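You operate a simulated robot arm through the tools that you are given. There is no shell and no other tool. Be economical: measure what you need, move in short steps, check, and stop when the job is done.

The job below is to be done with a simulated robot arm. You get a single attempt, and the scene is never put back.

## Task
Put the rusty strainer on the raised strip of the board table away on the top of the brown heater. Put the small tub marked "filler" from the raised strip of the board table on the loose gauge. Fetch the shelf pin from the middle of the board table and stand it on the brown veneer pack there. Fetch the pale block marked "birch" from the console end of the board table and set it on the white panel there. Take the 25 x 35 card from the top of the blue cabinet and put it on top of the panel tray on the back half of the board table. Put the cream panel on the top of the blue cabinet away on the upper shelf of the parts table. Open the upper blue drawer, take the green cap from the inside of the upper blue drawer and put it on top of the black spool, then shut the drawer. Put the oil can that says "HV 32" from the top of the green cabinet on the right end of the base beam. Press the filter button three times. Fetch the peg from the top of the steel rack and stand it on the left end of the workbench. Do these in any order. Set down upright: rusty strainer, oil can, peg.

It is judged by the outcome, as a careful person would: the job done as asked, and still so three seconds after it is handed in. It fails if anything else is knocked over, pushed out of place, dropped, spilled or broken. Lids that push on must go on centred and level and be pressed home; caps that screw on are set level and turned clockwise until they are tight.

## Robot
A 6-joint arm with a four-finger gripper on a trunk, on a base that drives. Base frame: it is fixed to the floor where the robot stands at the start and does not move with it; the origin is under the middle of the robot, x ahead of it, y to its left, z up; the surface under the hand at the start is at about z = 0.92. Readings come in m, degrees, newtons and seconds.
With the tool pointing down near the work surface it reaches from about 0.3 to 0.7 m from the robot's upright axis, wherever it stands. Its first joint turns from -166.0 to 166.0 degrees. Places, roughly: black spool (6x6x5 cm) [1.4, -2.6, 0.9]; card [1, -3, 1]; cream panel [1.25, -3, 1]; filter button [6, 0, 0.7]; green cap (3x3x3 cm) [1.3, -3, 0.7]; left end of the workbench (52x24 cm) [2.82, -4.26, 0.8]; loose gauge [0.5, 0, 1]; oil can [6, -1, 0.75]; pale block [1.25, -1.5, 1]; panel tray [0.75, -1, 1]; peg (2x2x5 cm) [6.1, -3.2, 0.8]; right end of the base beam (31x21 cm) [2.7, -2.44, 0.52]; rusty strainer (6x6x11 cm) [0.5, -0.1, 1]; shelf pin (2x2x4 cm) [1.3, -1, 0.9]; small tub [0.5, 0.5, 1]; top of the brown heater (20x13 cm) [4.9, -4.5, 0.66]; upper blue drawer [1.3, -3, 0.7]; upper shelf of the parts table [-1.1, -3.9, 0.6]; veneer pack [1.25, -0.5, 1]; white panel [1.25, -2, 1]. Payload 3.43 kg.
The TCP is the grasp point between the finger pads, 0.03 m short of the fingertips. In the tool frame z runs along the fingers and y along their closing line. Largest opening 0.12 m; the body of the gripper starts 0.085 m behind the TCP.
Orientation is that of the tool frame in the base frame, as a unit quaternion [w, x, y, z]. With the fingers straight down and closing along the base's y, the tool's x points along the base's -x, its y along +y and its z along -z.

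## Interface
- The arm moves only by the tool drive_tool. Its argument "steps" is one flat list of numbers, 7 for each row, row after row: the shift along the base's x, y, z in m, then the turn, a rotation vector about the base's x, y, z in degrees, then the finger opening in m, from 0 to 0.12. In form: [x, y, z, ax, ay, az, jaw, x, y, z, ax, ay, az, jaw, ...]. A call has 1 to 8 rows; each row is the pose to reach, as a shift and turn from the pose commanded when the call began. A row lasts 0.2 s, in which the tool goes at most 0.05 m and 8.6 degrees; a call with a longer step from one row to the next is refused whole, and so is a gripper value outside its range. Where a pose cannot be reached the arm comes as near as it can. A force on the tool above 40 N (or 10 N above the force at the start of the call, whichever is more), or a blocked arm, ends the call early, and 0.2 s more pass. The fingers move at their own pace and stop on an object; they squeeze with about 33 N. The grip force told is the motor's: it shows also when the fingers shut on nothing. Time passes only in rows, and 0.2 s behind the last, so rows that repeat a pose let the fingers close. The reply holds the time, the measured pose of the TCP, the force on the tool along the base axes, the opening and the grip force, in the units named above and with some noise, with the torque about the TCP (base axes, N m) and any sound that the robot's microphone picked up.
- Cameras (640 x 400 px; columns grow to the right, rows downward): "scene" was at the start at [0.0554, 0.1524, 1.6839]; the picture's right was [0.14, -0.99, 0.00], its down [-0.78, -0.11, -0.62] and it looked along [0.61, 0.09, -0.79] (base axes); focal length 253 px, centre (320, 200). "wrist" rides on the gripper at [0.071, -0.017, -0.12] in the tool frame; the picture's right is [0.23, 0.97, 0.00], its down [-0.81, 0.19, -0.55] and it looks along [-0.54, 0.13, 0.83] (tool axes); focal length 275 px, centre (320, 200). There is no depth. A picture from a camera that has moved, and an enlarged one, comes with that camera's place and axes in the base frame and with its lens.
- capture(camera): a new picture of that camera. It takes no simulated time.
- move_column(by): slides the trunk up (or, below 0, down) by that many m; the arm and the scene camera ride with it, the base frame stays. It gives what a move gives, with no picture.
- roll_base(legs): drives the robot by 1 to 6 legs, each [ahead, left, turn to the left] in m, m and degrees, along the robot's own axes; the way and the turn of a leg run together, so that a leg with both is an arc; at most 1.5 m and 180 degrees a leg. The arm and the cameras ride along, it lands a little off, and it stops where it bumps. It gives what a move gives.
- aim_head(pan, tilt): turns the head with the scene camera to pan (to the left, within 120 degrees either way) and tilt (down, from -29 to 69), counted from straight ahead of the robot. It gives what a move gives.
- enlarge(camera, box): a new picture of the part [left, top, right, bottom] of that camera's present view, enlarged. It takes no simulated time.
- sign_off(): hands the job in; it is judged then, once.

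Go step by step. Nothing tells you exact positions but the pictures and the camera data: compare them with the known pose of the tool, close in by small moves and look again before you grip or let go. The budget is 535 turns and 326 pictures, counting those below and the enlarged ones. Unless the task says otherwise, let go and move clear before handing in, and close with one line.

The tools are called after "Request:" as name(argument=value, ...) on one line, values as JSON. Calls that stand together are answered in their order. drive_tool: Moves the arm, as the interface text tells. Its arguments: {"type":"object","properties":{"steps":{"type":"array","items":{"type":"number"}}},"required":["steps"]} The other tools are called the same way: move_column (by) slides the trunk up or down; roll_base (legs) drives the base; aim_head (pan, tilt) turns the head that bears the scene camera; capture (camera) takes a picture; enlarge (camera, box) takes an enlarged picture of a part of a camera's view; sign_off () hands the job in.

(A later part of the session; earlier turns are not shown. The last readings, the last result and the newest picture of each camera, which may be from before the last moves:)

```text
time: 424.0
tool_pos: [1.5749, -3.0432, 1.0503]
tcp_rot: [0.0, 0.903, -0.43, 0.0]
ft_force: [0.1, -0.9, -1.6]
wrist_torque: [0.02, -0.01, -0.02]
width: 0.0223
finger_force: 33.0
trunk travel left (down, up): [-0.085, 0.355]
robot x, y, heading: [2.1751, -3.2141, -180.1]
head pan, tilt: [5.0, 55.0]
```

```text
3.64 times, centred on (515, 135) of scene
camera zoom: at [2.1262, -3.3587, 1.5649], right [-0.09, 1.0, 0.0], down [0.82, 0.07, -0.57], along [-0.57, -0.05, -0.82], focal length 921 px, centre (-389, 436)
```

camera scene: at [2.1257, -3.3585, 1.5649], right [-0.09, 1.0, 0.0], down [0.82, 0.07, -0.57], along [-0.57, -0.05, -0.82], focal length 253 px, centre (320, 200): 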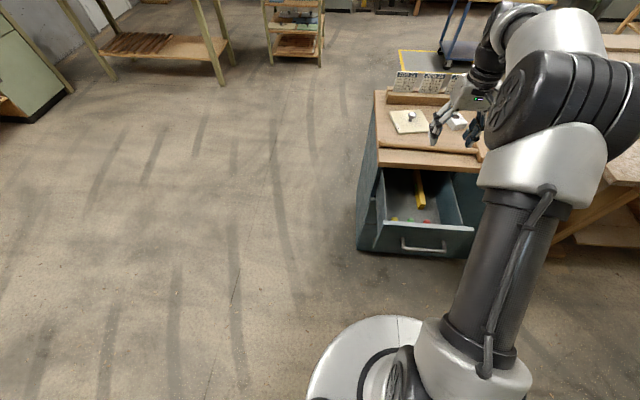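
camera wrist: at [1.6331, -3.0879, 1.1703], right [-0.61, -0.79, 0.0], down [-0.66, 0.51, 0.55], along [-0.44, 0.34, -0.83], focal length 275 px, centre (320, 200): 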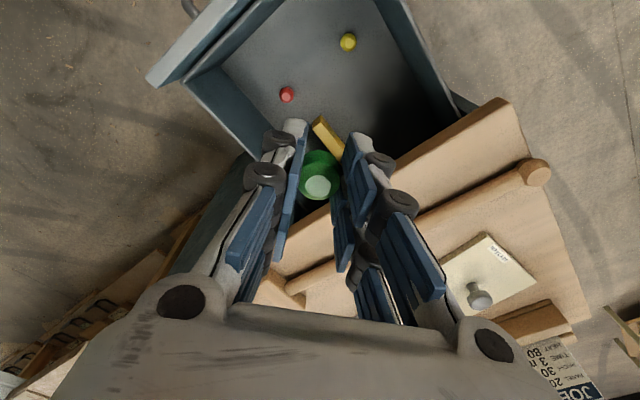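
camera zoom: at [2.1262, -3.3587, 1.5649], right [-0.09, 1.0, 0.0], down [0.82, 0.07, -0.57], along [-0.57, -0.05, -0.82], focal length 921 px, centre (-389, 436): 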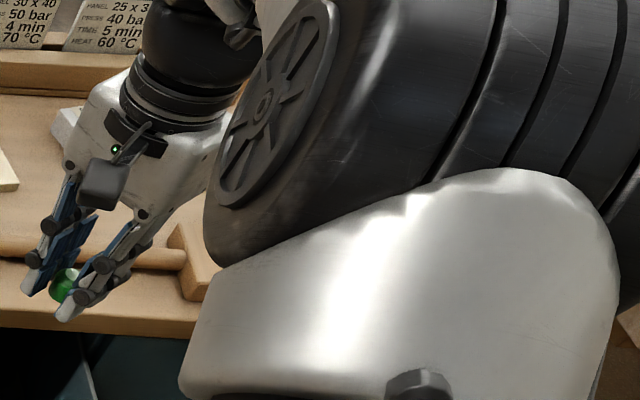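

Drive to face the spools with the cap held.

Request:
roll_base(legs=[[0.115, 0, 0], [0, -0.48, 0]])

Request:
capture(camera="scene")

Request:
capture(camera="wrist")

```text
time: 427.7
tool_pos: [1.4568, -2.5598, 1.0498]
tcp_rot: [-0.001, 0.904, -0.428, -0.002]
ft_force: [-0.3, 0.4, 0.7]
wrist_torque: [0.0, -0.01, 0.03]
width: 0.0224
finger_force: 32.3
trunk travel left (down, up): [-0.085, 0.355]
robot x, y, heading: [2.0584, -2.7244, -179.6]
head pan, tilt: [5.0, 55.0]
```

```text
127 pictures are left
camera scene: at [2.0099, -2.8716, 1.5649], right [-0.09, 1.0, 0.0], down [0.82, 0.08, -0.57], along [-0.57, -0.05, -0.82], focal length 253 px, centre (320, 200)
```

scene: 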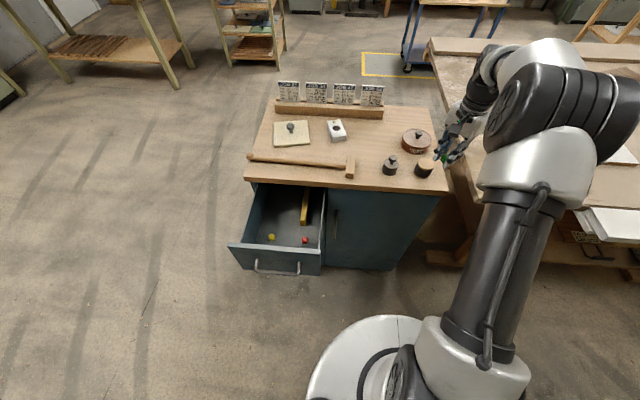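

```text
126 pictures are left
camera wrist: at [1.5152, -2.6036, 1.1697], right [-0.61, -0.79, 0.0], down [-0.66, 0.51, 0.55], along [-0.44, 0.34, -0.83], focal length 275 px, centre (320, 200)
```

wrist: 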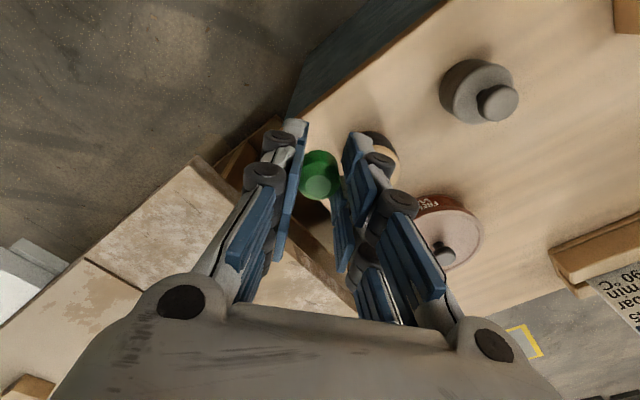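

Request:
enlarge(camera="scene", box=[265, 70, 395, 125])

Request:
enlarge(camera="scene", box=[370, 110, 470, 190])

```text
4.92 times, centred on (330, 98) of scene
camera zoom: at [2.0099, -2.8716, 1.5649], right [-0.09, 1.0, 0.0], down [0.82, 0.08, -0.57], along [-0.57, -0.05, -0.82], focal length 1246 px, centre (271, 705)
```

zoom: 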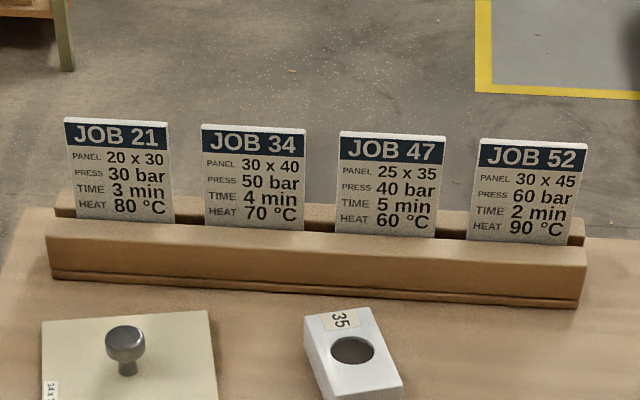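

```text
5.00 times, centred on (420, 150) of scene
camera zoom: at [2.0099, -2.8716, 1.5649], right [-0.09, 1.0, 0.0], down [0.82, 0.08, -0.57], along [-0.57, -0.05, -0.82], focal length 1266 px, centre (-180, 450)
```

zoom: 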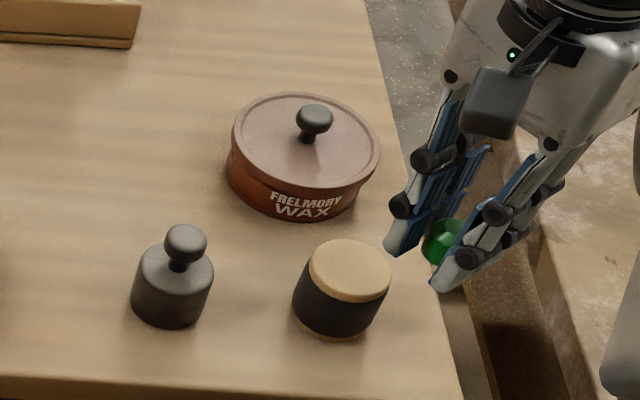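

JOB 47 is the 25 x 35 card. The spool's top is at about (1.379, -2.563). Move the cap above it.

Request:
drive_tool(steps=[-0.04, -0.002, 0, 0, 0, 0, 0.005, -0.078, -0.004, -0.01, 0, 0, 0, 0.005, -0.078, -0.004, -0.05, 0, 0, 0, 0.005])

Request:
capture(camera="wrist")

Request:
enlarge(camera="scene", box=[370, 110, 470, 190])

```text
time: 428.5
tool_pos: [1.3812, -2.5635, 0.9985]
tcp_rot: [0.0, 0.903, -0.429, -0.001]
ft_force: [-0.9, -0.1, 0.8]
wrist_torque: [0.01, -0.02, -0.02]
width: 0.0224
finger_force: 33.2
trunk travel left (down, up): [-0.085, 0.355]
robot x, y, heading: [2.0562, -2.7276, -179.6]
head pan, tilt: [5.0, 55.0]
```

```text
123 pictures are left
camera wrist: at [1.4389, -2.6078, 1.1193], right [-0.61, -0.79, 0.0], down [-0.66, 0.51, 0.55], along [-0.44, 0.34, -0.83], focal length 275 px, centre (320, 200)
```

wrist: 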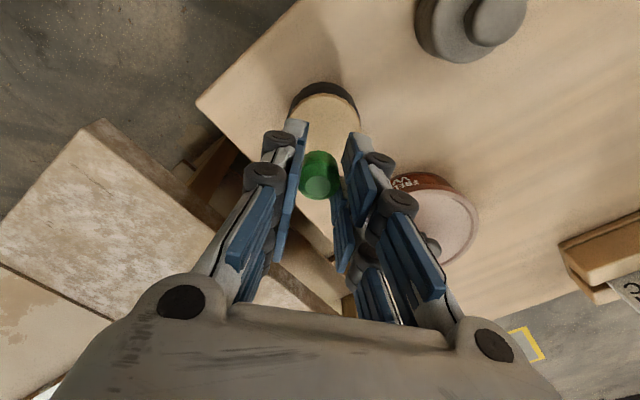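

```text
5.00 times, centred on (420, 150) of scene
camera zoom: at [2.01, -2.872, 1.5649], right [-0.09, 1.0, 0.0], down [0.82, 0.08, -0.57], along [-0.57, -0.05, -0.82], focal length 1266 px, centre (-180, 450)
```

zoom: 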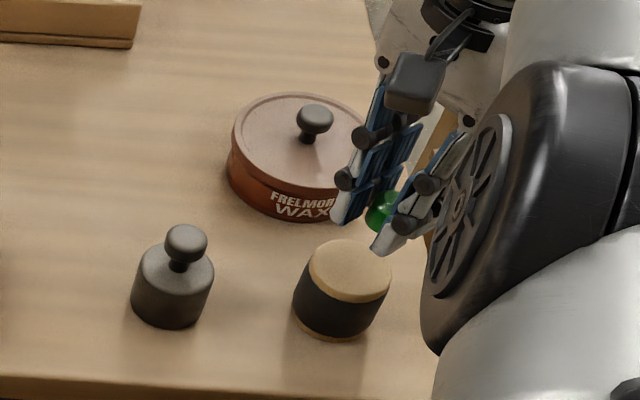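

Aligned with the spool. Descend slowly.

Request:
drive_tool(steps=[0, 0, -0.02, 0, 0, 0, 0.005, 0, 0, -0.033, 0, 0, 0, 0.005])

Request:
drive_tool(steps=[0, 0, -0.003, 0, 0, 0, 0.005, 0, 0, -0.006, 0, 0, 0, 0.005])

Request:
enlarge(camera="scene", box=[380, 120, 460, 180])

```text
time: 429.1
tool_pos: [1.3789, -2.5631, 0.966]
tcp_rot: [0.0, 0.904, -0.428, -0.001]
ft_force: [-0.7, 0.2, -0.3]
wrist_torque: [0.05, 0.02, 0.02]
width: 0.0225
finger_force: 33.2
trunk travel left (down, up): [-0.085, 0.355]
robot x, y, heading: [2.0592, -2.7302, -179.6]
head pan, tilt: [5.0, 55.0]
```

```text
time: 429.7
tool_pos: [1.3784, -2.5637, 0.9605]
tcp_rot: [0.0, 0.904, -0.428, 0.0]
ft_force: [0.2, 0.2, 0.2]
wrist_torque: [-0.02, -0.01, 0.02]
width: 0.0224
finger_force: 33.0
trunk travel left (down, up): [-0.085, 0.355]
robot x, y, heading: [2.0588, -2.7271, -180.2]
head pan, tilt: [5.0, 55.0]
```

```text
6.67 times, centred on (420, 150) of scene
camera zoom: at [2.0099, -2.8721, 1.5649], right [-0.09, 1.0, 0.0], down [0.82, 0.08, -0.57], along [-0.57, -0.05, -0.82], focal length 1688 px, centre (-347, 533)
```

zoom: 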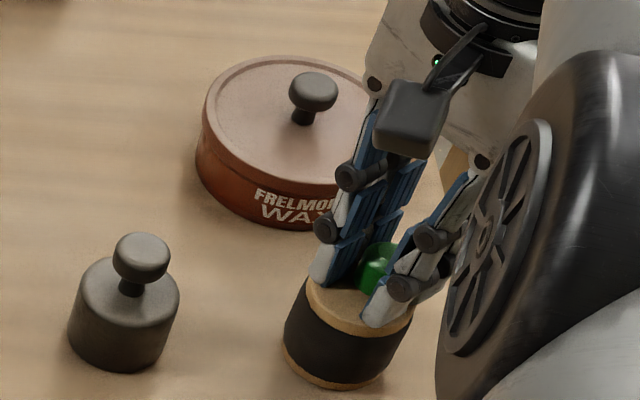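

Request:
drive_tool(steps=[0, 0, -0.003, 0, 0, 0, 0.005, 0, 0, -0.005, 0, 0, 0, 0.005])

Request:
drive_tool(steps=[0, 0, -0.002, 0, 0, 0, 0.005, 0, 0, -0.004, 0, 0, 0, 0.005])

```text
time: 430.3
tool_pos: [1.3782, -2.5634, 0.9581]
tcp_rot: [0.001, 0.904, -0.428, -0.004]
ft_force: [3.6, -1.0, 18.6]
wrist_torque: [-0.16, -0.33, 0.03]
width: 0.0223
finger_force: 33.5
trunk travel left (down, up): [-0.085, 0.355]
robot x, y, heading: [2.0616, -2.7282, -179.8]
head pan, tilt: [5.0, 55.0]
```

```text
time: 431.0
tool_pos: [1.377, -2.5616, 0.9601]
tcp_rot: [0.001, 0.904, -0.428, -0.007]
ft_force: [3.1, -1.7, 13.3]
wrist_torque: [-0.09, -0.26, 0.04]
width: 0.0223
finger_force: 33.5
trunk travel left (down, up): [-0.085, 0.355]
robot x, y, heading: [2.0609, -2.7276, -179.7]
head pan, tilt: [5.0, 55.0]
stopped in row 2: the force on the tool passed its limit at 40 N (the readings are from after the stop); the commanded pose is now the measured one
```

Request:
capture(camera="wrist")

Request:
enlarge(camera="scene", box=[380, 120, 460, 180])

```text
120 pictures are left
camera wrist: at [1.4365, -2.6073, 1.0788], right [-0.61, -0.79, 0.0], down [-0.66, 0.5, 0.56], along [-0.45, 0.34, -0.83], focal length 275 px, centre (320, 200)
```

wrist: 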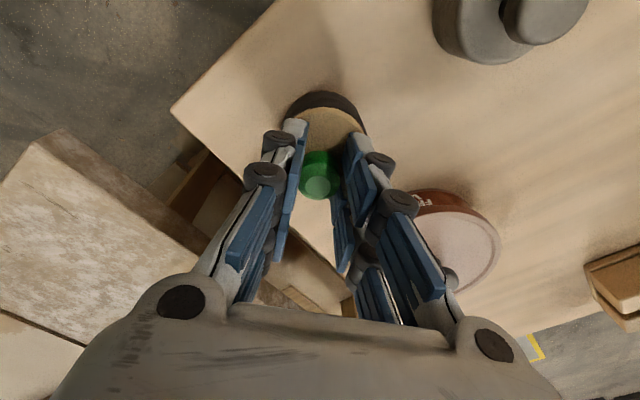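

```text
6.67 times, centred on (420, 150) of scene
camera zoom: at [2.0113, -2.8725, 1.5647], right [-0.09, 1.0, 0.0], down [0.82, 0.08, -0.57], along [-0.57, -0.05, -0.82], focal length 1688 px, centre (-347, 533)
```

zoom: 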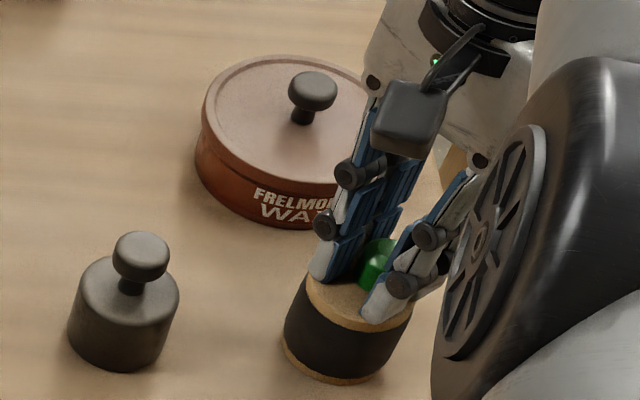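

Cap is about 1 cm off-centre; lift slightly and re-centre before release.

Request:
drive_tool(steps=[0, 0, 0.008, 0, 0, 0, 0.005, 0.007, -0.006, 0.008, 0, 0, 0, 0.005, 0.007, -0.006, 0.003, 0, 0, 0, 0.005, 0.007, -0.006, -0.001, 0, 0, 0, 0.005])

Request:
capture(camera="wrist")

Request:
enlarge(camera="scene", box=[380, 120, 460, 180])

```text
time: 432.0
tool_pos: [1.3822, -2.5673, 0.9593]
tcp_rot: [0.0, 0.904, -0.428, -0.008]
ft_force: [-2.8, 2.2, 17.9]
wrist_torque: [0.15, 0.3, -0.02]
width: 0.0224
finger_force: 33.4
trunk travel left (down, up): [-0.085, 0.355]
robot x, y, heading: [2.0583, -2.7269, -179.5]
head pan, tilt: [5.0, 55.0]
```

```text
118 pictures are left
camera wrist: at [1.4431, -2.6125, 1.0784], right [-0.61, -0.79, 0.01], down [-0.65, 0.5, 0.57], along [-0.45, 0.34, -0.82], focal length 275 px, centre (320, 200)
```

wrist: 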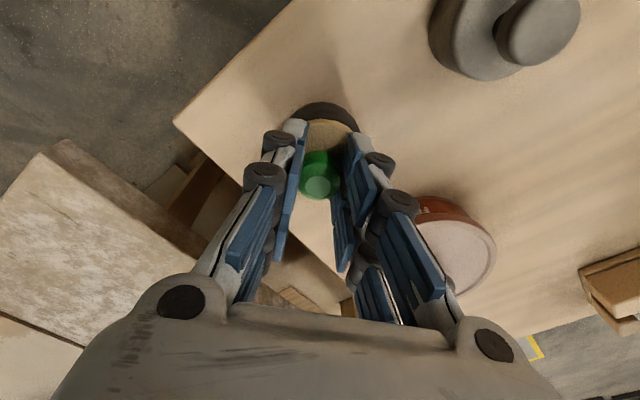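

```text
6.67 times, centred on (420, 150) of scene
camera zoom: at [2.0113, -2.8723, 1.5651], right [-0.09, 1.0, 0.0], down [0.82, 0.08, -0.57], along [-0.57, -0.05, -0.82], focal length 1688 px, centre (-347, 533)
```

zoom: 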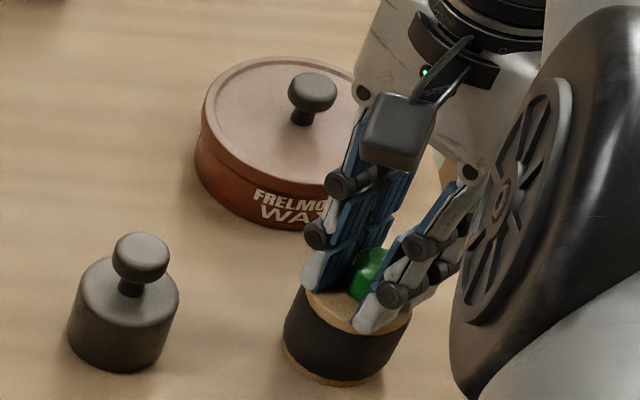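

Centred. Release gently and rise.

Request:
drive_tool(steps=[0, 0, 0.003, 0, 0, 0, 0.026, 0, 0, 0.003, 0, 0, 0, 0.034, 0, 0, 0.003, 0, 0, 0, 0.045, 0, 0, 0.003, 0, 0, 0, 0.05, 0, 0, 0.03, 0, 0, 0, 0.05, 0, 0, 0.07, 0, 0, 0, 0.05, 0, 0, 0.11, 0, 0, 0, 0.05, 0.01, 0, 0.15, 0, 0, 0, 0.05])

Request:
capture(camera="wrist")

```text
time: 433.8
tool_pos: [1.3953, -2.57, 1.1059]
tcp_rot: [0.001, 0.904, -0.428, -0.004]
ft_force: [0.4, 1.0, 0.4]
wrist_torque: [0.03, 0.03, 0.02]
width: 0.0498
finger_force: 0.1
trunk travel left (down, up): [-0.085, 0.355]
robot x, y, heading: [2.0595, -2.7239, -179.8]
head pan, tilt: [5.0, 55.0]
```

```text
116 pictures are left
camera wrist: at [1.4554, -2.6143, 1.2251], right [-0.61, -0.79, 0.0], down [-0.66, 0.5, 0.56], along [-0.45, 0.34, -0.83], focal length 275 px, centre (320, 200)
```

wrist: 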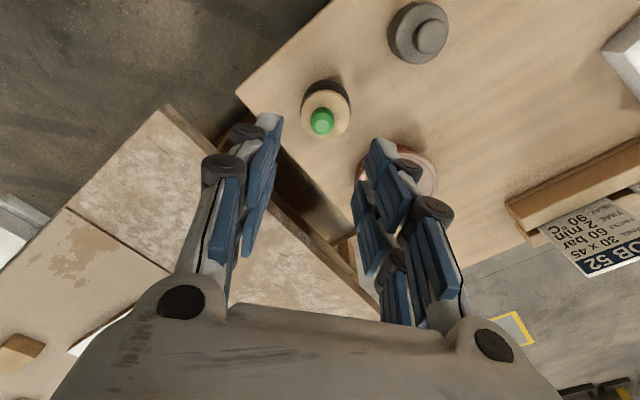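

The cap sits on the spool. Now shut the drawer: restore the wrist, retract and drive in front of it.

Request:
drive_tool(steps=[0.035, 0, 0.005, 0, 0, 8.5, 0.04, 0.07, 0, 0.01, 0, 0, 17, 0.03, 0.105, 0, 0.01, 0, 0, 25.5, 0.02, 0.14, 0, 0.01, 0, 0, 34, 0.01, 0.175, 0, 0.01, 0, 0, 42.5, 0, 0.2, 0, 0.01, 0, 0, 51, 0])

Request:
roll_base(legs=[[0, 0.44, 0], [-0.2, 0, 0]])

Request:
capture(camera="wrist")

```text
time: 435.2
tool_pos: [1.5944, -2.5691, 1.1164]
tcp_rot: [0.001, 1.0, 0.003, -0.004]
ft_force: [0.1, 0.1, 1.0]
wrist_torque: [0.03, 0.02, 0.0]
width: 0.0001
finger_force: 30.7
trunk travel left (down, up): [-0.085, 0.355]
robot x, y, heading: [2.0602, -2.727, -179.7]
head pan, tilt: [5.0, 55.0]
```

```text
time: 439.1
tool_pos: [1.7927, -3.0192, 1.1177]
tcp_rot: [0.001, 1.0, 0.003, -0.004]
ft_force: [0.8, 0.2, 0.2]
wrist_torque: [-0.01, 0.05, -0.01]
width: 0.0
finger_force: 33.4
trunk travel left (down, up): [-0.085, 0.355]
robot x, y, heading: [2.2604, -3.1755, -179.8]
head pan, tilt: [5.0, 55.0]
```

```text
115 pictures are left
camera wrist: at [1.8665, -3.0017, 1.2365], right [0.24, -0.97, 0.0], down [-0.8, -0.19, 0.56], along [-0.54, -0.13, -0.83], focal length 275 px, centre (320, 200)
```

wrist: 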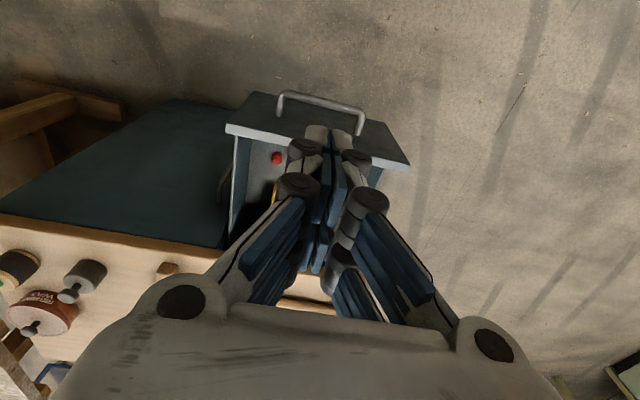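

Request:
drive_tool(steps=[0.012, -0.007, -0.045, 0, 0, 0, 0, 0.012, -0.014, -0.09, 0, 0, 0, 0, 0.012, -0.014, -0.138, 0, 0, 0, 0, 0.012, -0.014, -0.186, 0, 0, 0, 0, 0.012, -0.014, -0.234, 0, 0, 0, 0, 0.012, -0.014, -0.282, 0, 0, 0, 0, 0.012, -0.014, -0.32, 0, 0, 0, 0, 0.012, -0.014, -0.352, 0, 0, 0, 0])

Request:
capture(camera="wrist")

```text
time: 440.9
tool_pos: [1.8056, -3.0331, 0.7625]
tcp_rot: [0.002, 1.0, 0.003, -0.005]
ft_force: [-0.8, 0.8, -0.3]
wrist_torque: [0.03, -0.02, 0.02]
width: 0.0
finger_force: 33.2
trunk travel left (down, up): [-0.085, 0.355]
robot x, y, heading: [2.261, -3.177, -179.6]
head pan, tilt: [5.0, 55.0]
```

```text
114 pictures are left
camera wrist: at [1.8788, -3.0154, 0.8819], right [0.24, -0.97, 0.0], down [-0.8, -0.19, 0.56], along [-0.55, -0.13, -0.83], focal length 275 px, centre (320, 200)
```

wrist: 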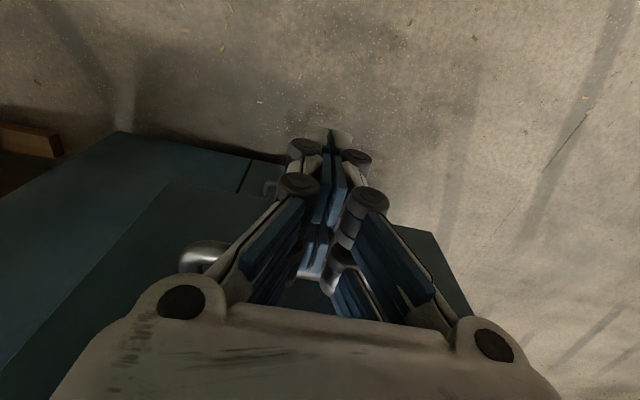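

In front of the handle. Push with the base most of the way.

Request:
roll_base(legs=[[0.22, 0, 0]])

Request:
capture(camera="scene")

```text
time: 442.6
tool_pos: [1.5871, -3.0315, 0.763]
tcp_rot: [0.001, 1.0, 0.001, -0.003]
ft_force: [0.5, 0.3, -0.4]
wrist_torque: [-0.01, -0.04, 0.01]
width: 0.0001
finger_force: 32.9
trunk travel left (down, up): [-0.085, 0.355]
robot x, y, heading: [2.0393, -3.1787, -179.9]
head pan, tilt: [5.0, 55.0]
```

```text
113 pictures are left
camera scene: at [1.988, -3.3225, 1.5648], right [-0.09, 1.0, 0.0], down [0.82, 0.07, -0.57], along [-0.57, -0.05, -0.82], focal length 253 px, centre (320, 200)
```

scene: 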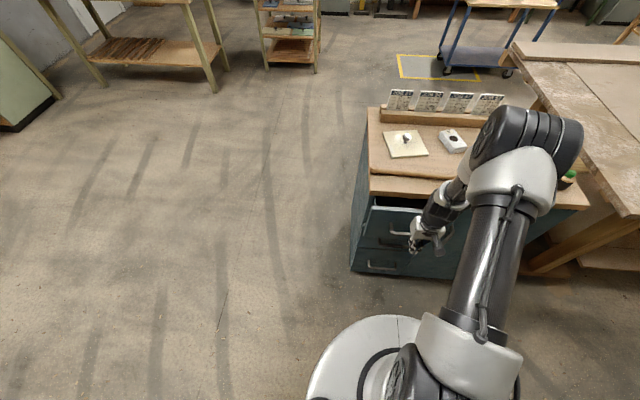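

Good; continue closing with the arm, watching force.

Request:
drive_tool(steps=[-0.02, 0, 0, 0, 0, 0, 0, -0.04, 0, 0, 0, 0, 0, 0, -0.06, 0, 0, 0, 0, 0, 0, -0.07, 0, 0, 0, 0, 0, 0, -0.078, 0, 0, 0, 0, 0, 0])

Request:
enlarge(camera="scene", box=[340, 140, 500, 280])

```text
time: 443.8
tool_pos: [1.5217, -3.0338, 0.7588]
tcp_rot: [0.006, 1.0, 0.0, 0.011]
ft_force: [7.9, -0.4, -2.9]
wrist_torque: [-0.03, -0.04, 0.0]
width: 0.0055
finger_force: 33.6
trunk travel left (down, up): [-0.085, 0.355]
robot x, y, heading: [2.0416, -3.1796, -179.8]
head pan, tilt: [5.0, 55.0]
stopped in row 5: the force on the tool passed its limit at 45 N (the readings are from after the stop); the commanded pose is now the measured one
```

```text
2.86 times, centred on (420, 210) of scene
camera zoom: at [1.9885, -3.3224, 1.5648], right [-0.09, 1.0, 0.0], down [0.82, 0.07, -0.57], along [-0.57, -0.05, -0.82], focal length 723 px, centre (34, 171)
```

zoom: 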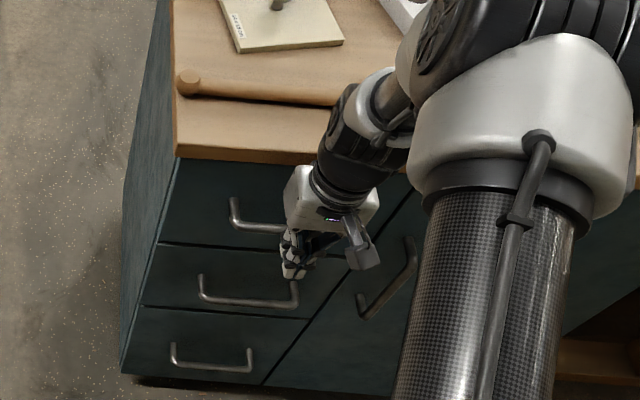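

Request:
drive_tool(steps=[-0.006, 0, 0, 0, 0, 0, 0, -0.012, 0, 0, 0, 0, 0, 0, -0.015, 0, 0, 0, 0, 0, 0, -0.018, 0, 0, 0, 0, 0, 0])

Request:
capture(camera="wrist")

```text
time: 444.3
tool_pos: [1.5231, -3.0327, 0.7559]
tcp_rot: [0.008, 1.0, -0.001, 0.021]
ft_force: [9.8, 0.0, 0.1]
wrist_torque: [-0.19, 0.03, -0.01]
width: 0.0059
finger_force: 33.4
trunk travel left (down, up): [-0.085, 0.355]
robot x, y, heading: [2.0435, -3.1778, 180.2]
head pan, tilt: [5.0, 55.0]
stopped in row 2: the force on the tool passed its limit at 44 N (the readings are from after the stop); the commanded pose is now the measured one
```

```text
111 pictures are left
camera wrist: at [1.5898, -3.0143, 0.8792], right [0.23, -0.97, 0.03], down [-0.83, -0.18, 0.52], along [-0.5, -0.14, -0.85], focal length 275 px, centre (320, 200)
```

wrist: 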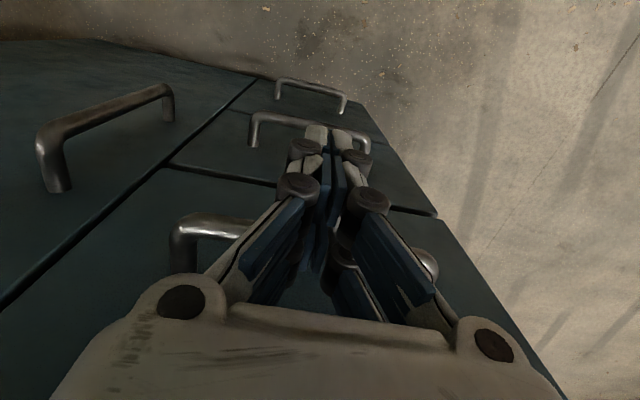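

Request:
drive_tool(steps=[0.03, 0, 0, -0.5, -2.5, 0, 0, 0.07, 0, 0.01, -0.5, -2.5, 0, 0, 0.08, 0, 0.05, -0.5, -2.5, 0, 0, 0.08, 0, 0.095, -0.5, -2.5, 0, 0.03, 0.08, 0, 0.14, -0.5, -2.5, 0, 0.06, 0.08, 0, 0.185, -0.5, -2.5, 0, 0.08, 0.08, 0, 0.23, -0.5, -2.5, 0, 0.08, 0.08, 0, 0.275, -0.5, -2.5, 0, 0.08])

Request:
capture(camera="wrist")

Request:
enlarge(camera="scene", box=[330, 80, 610, 280])

```text
time: 446.1
tool_pos: [1.6008, -3.032, 1.033]
tcp_rot: [0.011, 0.999, -0.001, 0.039]
ft_force: [0.9, -0.4, 0.2]
wrist_torque: [0.0, 0.03, 0.0]
width: 0.0793
finger_force: 0.0
trunk travel left (down, up): [-0.085, 0.355]
robot x, y, heading: [2.0371, -3.1791, 180.2]
head pan, tilt: [5.0, 55.0]
```

```text
110 pictures are left
camera wrist: at [1.6636, -3.0121, 1.1584], right [0.23, -0.97, 0.04], down [-0.85, -0.18, 0.49], along [-0.47, -0.15, -0.87], focal length 275 px, centre (320, 200)
```

wrist: 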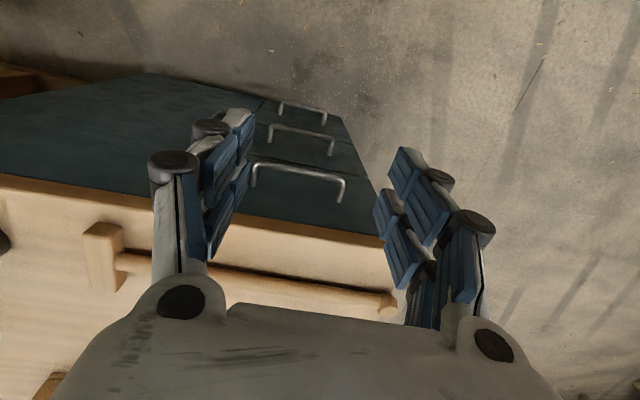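

```text
2.00 times, centred on (470, 180) of scene
camera zoom: at [1.9902, -3.3226, 1.5649], right [-0.09, 1.0, 0.0], down [0.82, 0.07, -0.57], along [-0.57, -0.05, -0.82], focal length 506 px, centre (20, 240)
```

zoom: 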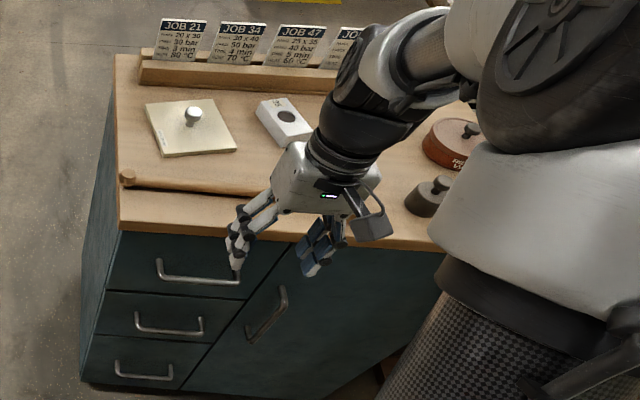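

Drawer is shut. Next the cream panel: correct the wrist, move the base closer, and look at its knob.

Request:
drive_tool(steps=[0, 0, 0.03, 1.3, 4.5, 0, 0.08, 0, 0, 0.06, 1.3, 4.5, 0, 0.08])

Request:
roll_base(legs=[[0.2, 0, 0]])

Request:
drive_tool(steps=[-0.03, -0.01, 0, 0, 0, 0, 0.08, -0.06, -0.02, 0, 0, 0, 0, 0.08, -0.09, -0.03, 0, 0, 0, 0, 0.08])

Request:
capture(camera="wrist")

Request:
enlarge(camera="scene", box=[330, 80, 530, 220])

```text
time: 446.7
tool_pos: [1.5996, -3.0336, 1.0934]
tcp_rot: [0.0, 1.0, -0.001, -0.001]
ft_force: [-0.4, -0.5, 0.1]
wrist_torque: [0.04, 0.0, 0.0]
width: 0.08
finger_force: 0.0
trunk travel left (down, up): [-0.085, 0.355]
robot x, y, heading: [2.045, -3.176, 179.6]
head pan, tilt: [5.0, 55.0]
```

```text
time: 448.3
tool_pos: [1.3974, -3.0348, 1.0918]
tcp_rot: [0.001, 1.0, 0.0, 0.0]
ft_force: [-0.7, -0.5, -0.3]
wrist_torque: [0.0, -0.03, 0.0]
width: 0.0799
finger_force: 0.2
trunk travel left (down, up): [-0.085, 0.355]
robot x, y, heading: [1.8403, -3.1795, -180.1]
head pan, tilt: [5.0, 55.0]
```

```text
time: 449.1
tool_pos: [1.3072, -3.0644, 1.0922]
tcp_rot: [0.0, 1.0, 0.0, 0.0]
ft_force: [-0.1, -0.2, 0.0]
wrist_torque: [0.05, -0.03, 0.0]
width: 0.0803
finger_force: 0.0
trunk travel left (down, up): [-0.085, 0.355]
robot x, y, heading: [1.8408, -3.1775, -179.8]
head pan, tilt: [5.0, 55.0]
```

```text
108 pictures are left
camera wrist: at [1.3804, -3.0468, 1.2128], right [0.23, -0.97, 0.0], down [-0.81, -0.19, 0.55], along [-0.54, -0.13, -0.83], focal length 275 px, centre (320, 200)
```

wrist: 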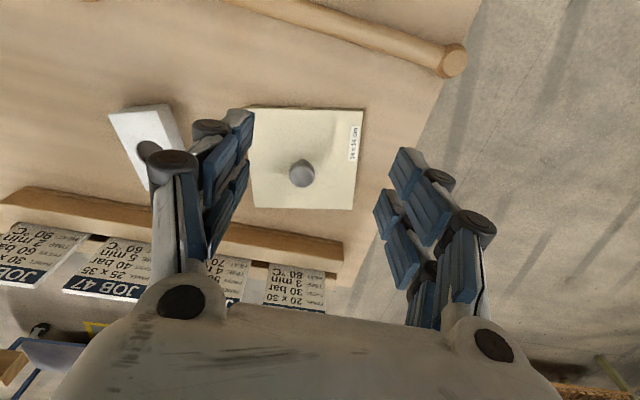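

```text
2.86 times, centred on (430, 150) of scene
camera zoom: at [1.7883, -3.3225, 1.5648], right [-0.09, 1.0, 0.0], down [0.82, 0.07, -0.57], along [-0.57, -0.05, -0.82], focal length 723 px, centre (6, 343)
```

zoom: 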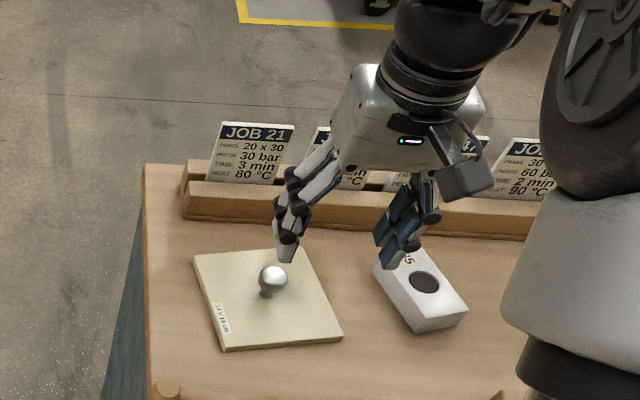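

Request:
drive_tool(steps=[-0.04, 0.001, -0.02, 0, 0, 0, 0.06, -0.08, 0.002, -0.045, 0, 0, 0, 0.05, -0.08, 0.002, -0.09, 0, 0, 0, 0.05, -0.08, 0.002, -0.125, 0, 0, 0, 0.05])

Request:
capture(camera="wrist")

```text
time: 450.1
tool_pos: [1.2291, -3.0648, 0.9667]
tcp_rot: [0.001, 1.0, -0.001, 0.0]
ft_force: [0.8, 0.1, 0.7]
wrist_torque: [0.01, 0.03, 0.01]
width: 0.05
finger_force: 0.0
trunk travel left (down, up): [-0.085, 0.355]
robot x, y, heading: [1.8428, -3.1782, -180.0]
head pan, tilt: [5.0, 55.0]
```

```text
106 pictures are left
camera wrist: at [1.2996, -3.0458, 1.0878], right [0.23, -0.97, 0.0], down [-0.81, -0.19, 0.55], along [-0.54, -0.13, -0.83], focal length 275 px, centre (320, 200)
```

wrist: 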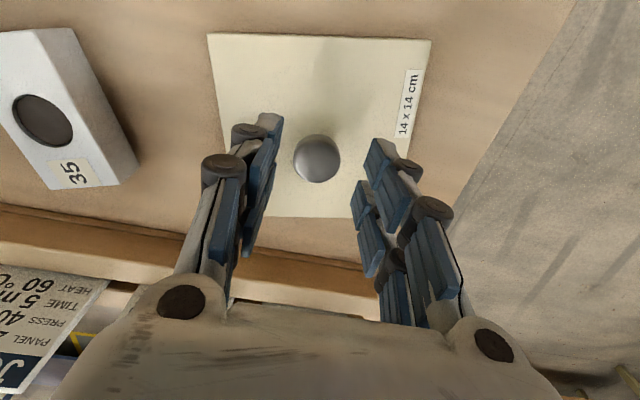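

Request:
drive_tool(steps=[-0.003, 0.001, -0.03, 0, 0, 0, 0.05, -0.003, 0.001, -0.048, 0, 0, 0, 0.05, -0.003, 0.001, -0.048, 0, 0, 0, 0.03, -0.003, 0.001, -0.048, 0, 0, 0, 0.015, -0.003, 0.001, -0.048, 0, 0, 0, 0.015])

Request:
capture(camera="wrist")

```text
time: 451.3
tool_pos: [1.2247, -3.0616, 0.9221]
tcp_rot: [0.0, 1.0, 0.0, -0.003]
ft_force: [-2.5, -5.8, 18.6]
wrist_torque: [-0.12, -0.06, 0.03]
width: 0.03
finger_force: 33.3
trunk travel left (down, up): [-0.085, 0.355]
robot x, y, heading: [1.8379, -3.1775, -179.9]
head pan, tilt: [5.0, 55.0]
```

```text
105 pictures are left
camera wrist: at [1.297, -3.0453, 1.0417], right [0.23, -0.97, 0.0], down [-0.81, -0.19, 0.56], along [-0.54, -0.13, -0.83], focal length 275 px, centre (320, 200)
```

wrist: 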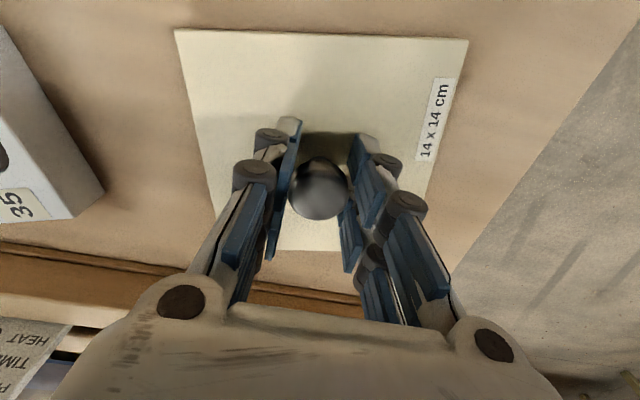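

Knob gripped. Lift the panel and check it's secure.

Request:
drive_tool(steps=[0, 0, 0.03, 0, 0, 0, 0.012, 0, 0, 0.07, 0, 0, 0, 0.012, 0, 0, 0.11, 0, 0, 0, 0.012, 0, 0, 0.15, 0, 0, 0, 0.012, 0.045, 0, 0.16, 0, 0, 0, 0.012, 0.09, 0, 0.17, 0, 0, 0, 0.012, 0.135, 0, 0.17, 0, 0, 0, 0.012, 0.18, 0, 0.17, 0, 0, 0, 0.012])

Request:
capture(camera="wrist")

```text
time: 453.1
tool_pos: [1.4066, -3.06, 1.0917]
tcp_rot: [0.0, 1.0, 0.0, -0.001]
ft_force: [0.5, 0.0, -2.0]
wrist_torque: [0.03, 0.01, 0.0]
width: 0.0296
finger_force: 32.3
trunk travel left (down, up): [-0.085, 0.355]
robot x, y, heading: [1.8398, -3.1787, -180.2]
head pan, tilt: [5.0, 55.0]
```

```text
104 pictures are left
camera wrist: at [1.4792, -3.0423, 1.2111], right [0.23, -0.97, 0.0], down [-0.81, -0.19, 0.55], along [-0.54, -0.13, -0.83], focal length 275 px, centre (320, 200)
```

wrist: 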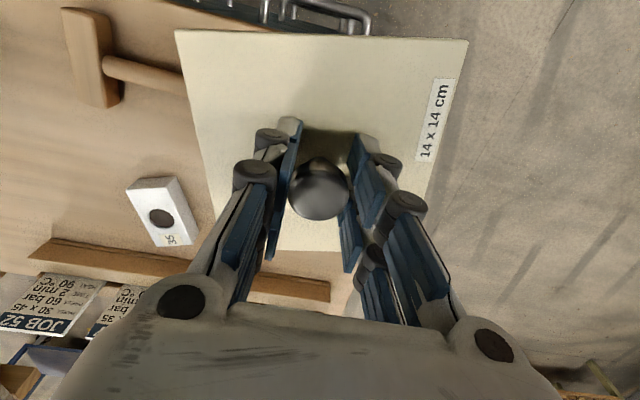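

Panel is secure. Drive around to the parts table.

Request:
roll_base(legs=[[-0.15, 0, 0], [0, 0.6, 0], [1.5, 0, 0], [0.3, 0, 0]])

Request:
aim_head(pan=10, tilt=30)

Request:
capture(camera="scene")

```text
time: 466.1
tool_pos: [-0.2247, -3.6542, 1.0911]
tcp_rot: [0.001, 1.0, -0.003, 0.0]
ft_force: [-1.2, -0.1, -1.7]
wrist_torque: [-0.01, -0.02, 0.01]
width: 0.0295
finger_force: 32.6
trunk travel left (down, up): [-0.085, 0.355]
robot x, y, heading: [0.2085, -3.7742, 179.8]
head pan, tilt: [5.0, 55.0]
```

```text
time: 467.0
tool_pos: [-0.2243, -3.655, 1.0907]
tcp_rot: [0.001, 1.0, -0.003, 0.001]
ft_force: [-0.1, 1.4, -2.7]
wrist_torque: [0.01, 0.01, -0.02]
width: 0.0299
finger_force: 32.9
trunk travel left (down, up): [-0.085, 0.355]
robot x, y, heading: [0.2107, -3.7752, 180.1]
head pan, tilt: [10.0, 30.0]
```

```text
103 pictures are left
camera scene: at [0.1401, -3.9287, 1.6008], right [-0.17, 0.99, 0.0], down [0.49, 0.08, -0.87], along [-0.85, -0.15, -0.5], focal length 253 px, centre (320, 200)
```

scene: 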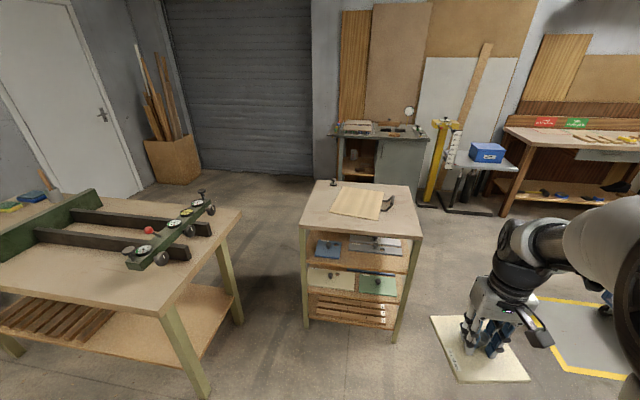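

Request:
enlarge(camera="scene", box=[285, 170, 435, 340])

```text
2.35 times, centred on (360, 255) of scene
camera zoom: at [0.1401, -3.9287, 1.6008], right [-0.17, 0.99, 0.0], down [0.49, 0.08, -0.87], along [-0.85, -0.15, -0.5], focal length 596 px, centre (226, 71)
```

zoom: 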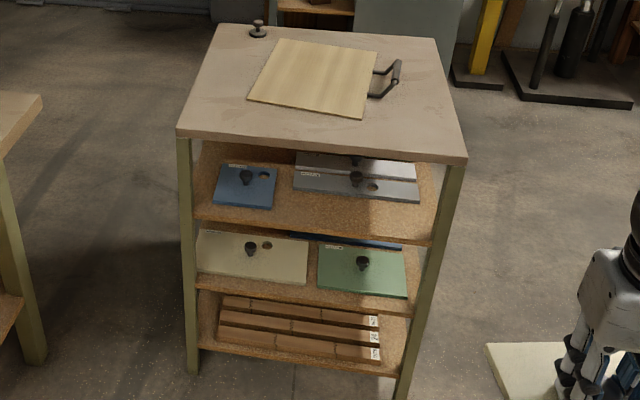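

The upper shelf already holds a few panels. I'll back up for a flatter view under the table top.

Request:
roll_base(legs=[[-0.9, 0.05, 0]])

Request:
aim_head(pan=3, tilt=22)

Request:
capture(camera="scene")

```text
time: 471.7
tool_pos: [0.6554, -3.7082, 1.0914]
tcp_rot: [0.0, 1.0, -0.003, 0.0]
ft_force: [0.2, 0.5, -1.4]
wrist_torque: [-0.01, 0.0, -0.01]
width: 0.0297
finger_force: 33.3
trunk travel left (down, up): [-0.085, 0.355]
robot x, y, heading: [1.0884, -3.8322, 179.8]
head pan, tilt: [10.0, 30.0]
```

```text
time: 472.4
tool_pos: [0.656, -3.7089, 1.0896]
tcp_rot: [0.001, 1.0, -0.003, -0.001]
ft_force: [0.2, 0.0, -2.6]
wrist_torque: [-0.01, 0.01, -0.02]
width: 0.0297
finger_force: 33.0
trunk travel left (down, up): [-0.085, 0.355]
robot x, y, heading: [1.0871, -3.83, 179.6]
head pan, tilt: [3.0, 22.0]
```

```text
101 pictures are left
camera scene: at [1.0169, -3.972, 1.6137], right [-0.05, 1.0, 0.0], down [0.37, 0.02, -0.93], along [-0.93, -0.05, -0.38], focal length 253 px, centre (320, 200)
```

scene: 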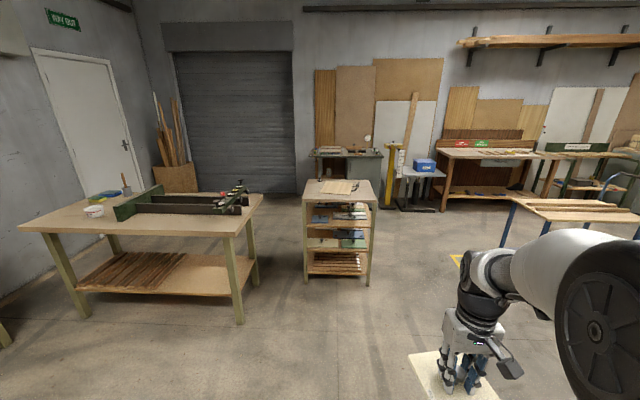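

Request:
enlarge(camera="scene", box=[298, 175, 384, 290])

```text
3.48 times, centred on (341, 232) of scene
camera zoom: at [1.0169, -3.972, 1.6137], right [-0.05, 1.0, 0.0], down [0.37, 0.02, -0.93], along [-0.93, -0.05, -0.38], focal length 881 px, centre (247, 87)
```

zoom: 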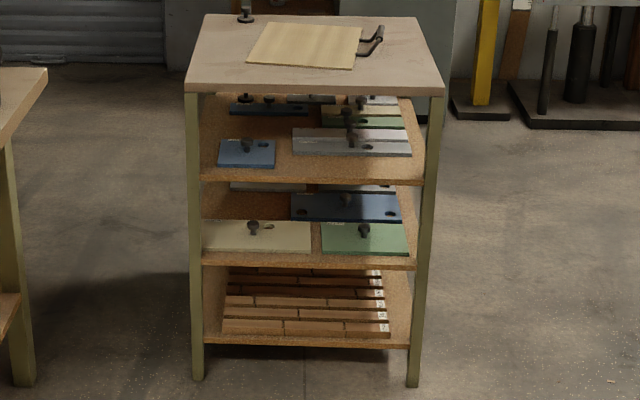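

The free spot is the front strip of the upper shelf, under the table top, so I need the hand tilted. I'll set the panel back on the blue cabinet from its south side and regrip the knob with a tilted hand.

Request:
roll_base(legs=[[0, 0, -90], [0.2, 0, 0]])

Request:
aim_head(pan=3, tilt=50)

Request:
capture(camera="scene")

```text
time: 477.7
tool_pos: [1.1869, -3.1879, 1.0884]
tcp_rot: [0.001, 0.718, -0.696, 0.0]
ft_force: [-0.3, 0.5, -2.1]
wrist_torque: [-0.04, 0.0, 0.0]
width: 0.0294
finger_force: 33.6
trunk travel left (down, up): [-0.085, 0.355]
robot x, y, heading: [1.0843, -3.6248, 91.9]
head pan, tilt: [3.0, 22.0]
```

```text
time: 478.6
tool_pos: [1.1867, -3.1896, 1.0901]
tcp_rot: [0.001, 0.719, -0.695, -0.001]
ft_force: [0.0, 0.3, -2.1]
wrist_torque: [0.0, 0.0, 0.0]
width: 0.0295
finger_force: 33.0
trunk travel left (down, up): [-0.085, 0.355]
robot x, y, heading: [1.0814, -3.6272, 91.7]
head pan, tilt: [3.0, 50.0]
```

```text
99 pictures are left
camera scene: at [0.9376, -3.5734, 1.5714], right [1.0, 0.09, 0.0], down [0.07, -0.76, -0.64], along [-0.05, 0.64, -0.77], focal length 253 px, centre (320, 200)
```

scene: 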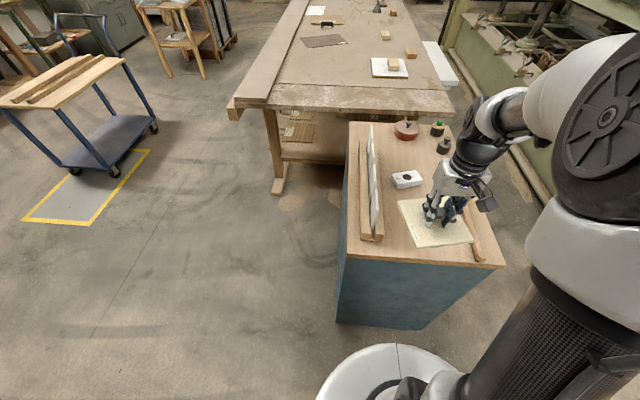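

Request:
drive_tool(steps=[0.01, 0.04, 0, 0, 0, 0, 0.012, 0.02, 0.08, -0.01, 0, 0, 0, 0.012, 0.033, 0.12, -0.03, 0, 0, 0, 0.012, 0.033, 0.12, -0.07, 0, 0, 0, 0.012, 0.033, 0.12, -0.11, 0, 0, 0, 0.012, 0.033, 0.12, -0.145, 0, 0, 0, 0.012])

Request:
capture(camera="scene")

```text
time: 480.0
tool_pos: [1.219, -3.0697, 0.9431]
tcp_rot: [0.001, 0.718, -0.696, 0.0]
ft_force: [0.0, 0.3, -1.5]
wrist_torque: [0.0, 0.01, -0.03]
width: 0.0297
finger_force: 33.1
trunk travel left (down, up): [-0.085, 0.355]
robot x, y, heading: [1.0804, -3.6268, 92.0]
head pan, tilt: [3.0, 50.0]
```

```text
98 pictures are left
camera scene: at [0.9378, -3.5728, 1.5713], right [1.0, 0.08, 0.0], down [0.06, -0.76, -0.64], along [-0.05, 0.64, -0.77], focal length 253 px, centre (320, 200)
```

scene: 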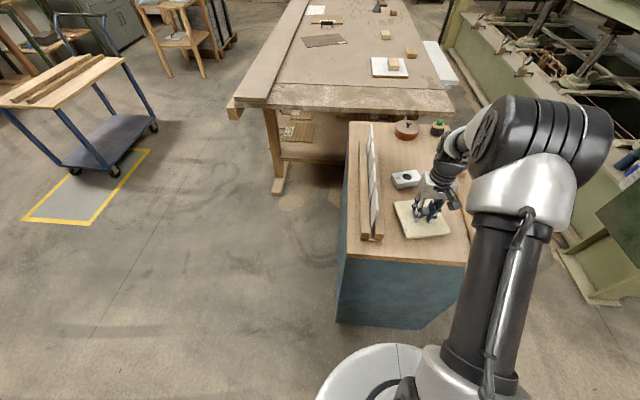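

Request:
drive_tool(steps=[0, 0, -0.012, 0, 0, 0, 0.012, 0, 0, -0.02, 0, 0, 0, 0.012])

Request:
drive_tool(steps=[0, 0, -0.002, 0, 0, 0, 0.012, 0, 0, -0.004, 0, 0, 0, 0.012])

```text
time: 480.6
tool_pos: [1.2194, -3.0701, 0.9249]
tcp_rot: [0.0, 0.719, -0.695, 0.0]
ft_force: [0.6, 0.3, -1.7]
wrist_torque: [-0.02, -0.02, 0.02]
width: 0.0295
finger_force: 33.1
trunk travel left (down, up): [-0.085, 0.355]
robot x, y, heading: [1.084, -3.6286, 92.0]
head pan, tilt: [3.0, 50.0]
```

```text
time: 481.2
tool_pos: [1.2195, -3.0691, 0.9221]
tcp_rot: [-0.001, 0.718, -0.696, 0.0]
ft_force: [-0.5, -0.4, 1.9]
wrist_torque: [0.25, -0.02, 0.08]
width: 0.0297
finger_force: 32.9
trunk travel left (down, up): [-0.085, 0.355]
robot x, y, heading: [1.082, -3.6268, 92.0]
head pan, tilt: [3.0, 50.0]
```

Panel set down. Open, rise, and tilt the hand 50° forward.

Request:
drive_tool(steps=[0, 0, 0.001, 0, 0, 0, 0.045, 0, 0, 0.001, 0, 0, 0, 0.06, 0, 0, 0.04, 0, 0, 0, 0.06, 0, -0.02, 0.08, 8, 0, 0, 0.06, 0, -0.03, 0.1, 16, 0, 0, 0.06, 0, -0.04, 0.11, 24, 0, 0, 0.06, 0, -0.05, 0.11, 32, 0, 0, 0.06, 0, -0.06, 0.11, 40, 0, 0, 0.06])

Request:
drive_tool(steps=[0, 0, -0.01, 5, 0, 0, 0.06, 0, 0, -0.02, 10, 0, 0, 0.06])

Request:
capture(camera="scene")

Request:
capture(camera="wrist")

```text
time: 483.0
tool_pos: [1.2101, -3.1224, 1.0297]
tcp_rot: [-0.194, 0.692, -0.661, -0.217]
ft_force: [0.8, 0.2, 0.0]
wrist_torque: [0.01, -0.03, 0.0]
width: 0.0601
finger_force: 0.0
out of reach, approached as far as the arm can: row 7, 8
trunk travel left (down, up): [-0.085, 0.355]
robot x, y, heading: [1.0825, -3.6291, 91.8]
head pan, tilt: [3.0, 50.0]
```

```text
time: 483.6
tool_pos: [1.2095, -3.1205, 1.0085]
tcp_rot: [-0.254, 0.672, -0.64, -0.273]
ft_force: [0.4, -0.5, 1.0]
wrist_torque: [-0.02, 0.02, 0.0]
width: 0.06
finger_force: 0.1
trunk travel left (down, up): [-0.085, 0.355]
robot x, y, heading: [1.0828, -3.6256, 92.1]
head pan, tilt: [3.0, 50.0]
```

```text
97 pictures are left
camera scene: at [0.9377, -3.5734, 1.5714], right [1.0, 0.08, 0.0], down [0.07, -0.76, -0.64], along [-0.05, 0.64, -0.77], focal length 253 px, centre (320, 200)
```

scene: 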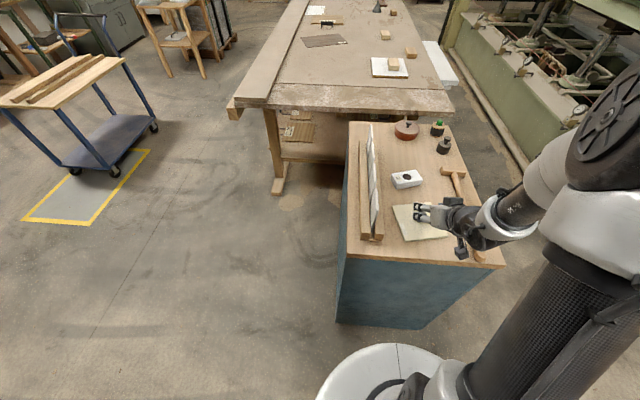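

```text
96 pictures are left
camera wrist: at [1.2341, -3.2554, 1.0464], right [-0.96, -0.22, -0.15], down [-0.19, 0.19, 0.96], along [-0.18, 0.96, -0.23], focal length 275 px, centre (320, 200)
```

wrist: 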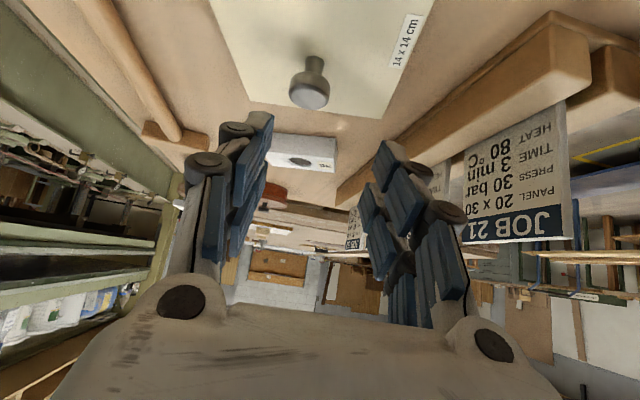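

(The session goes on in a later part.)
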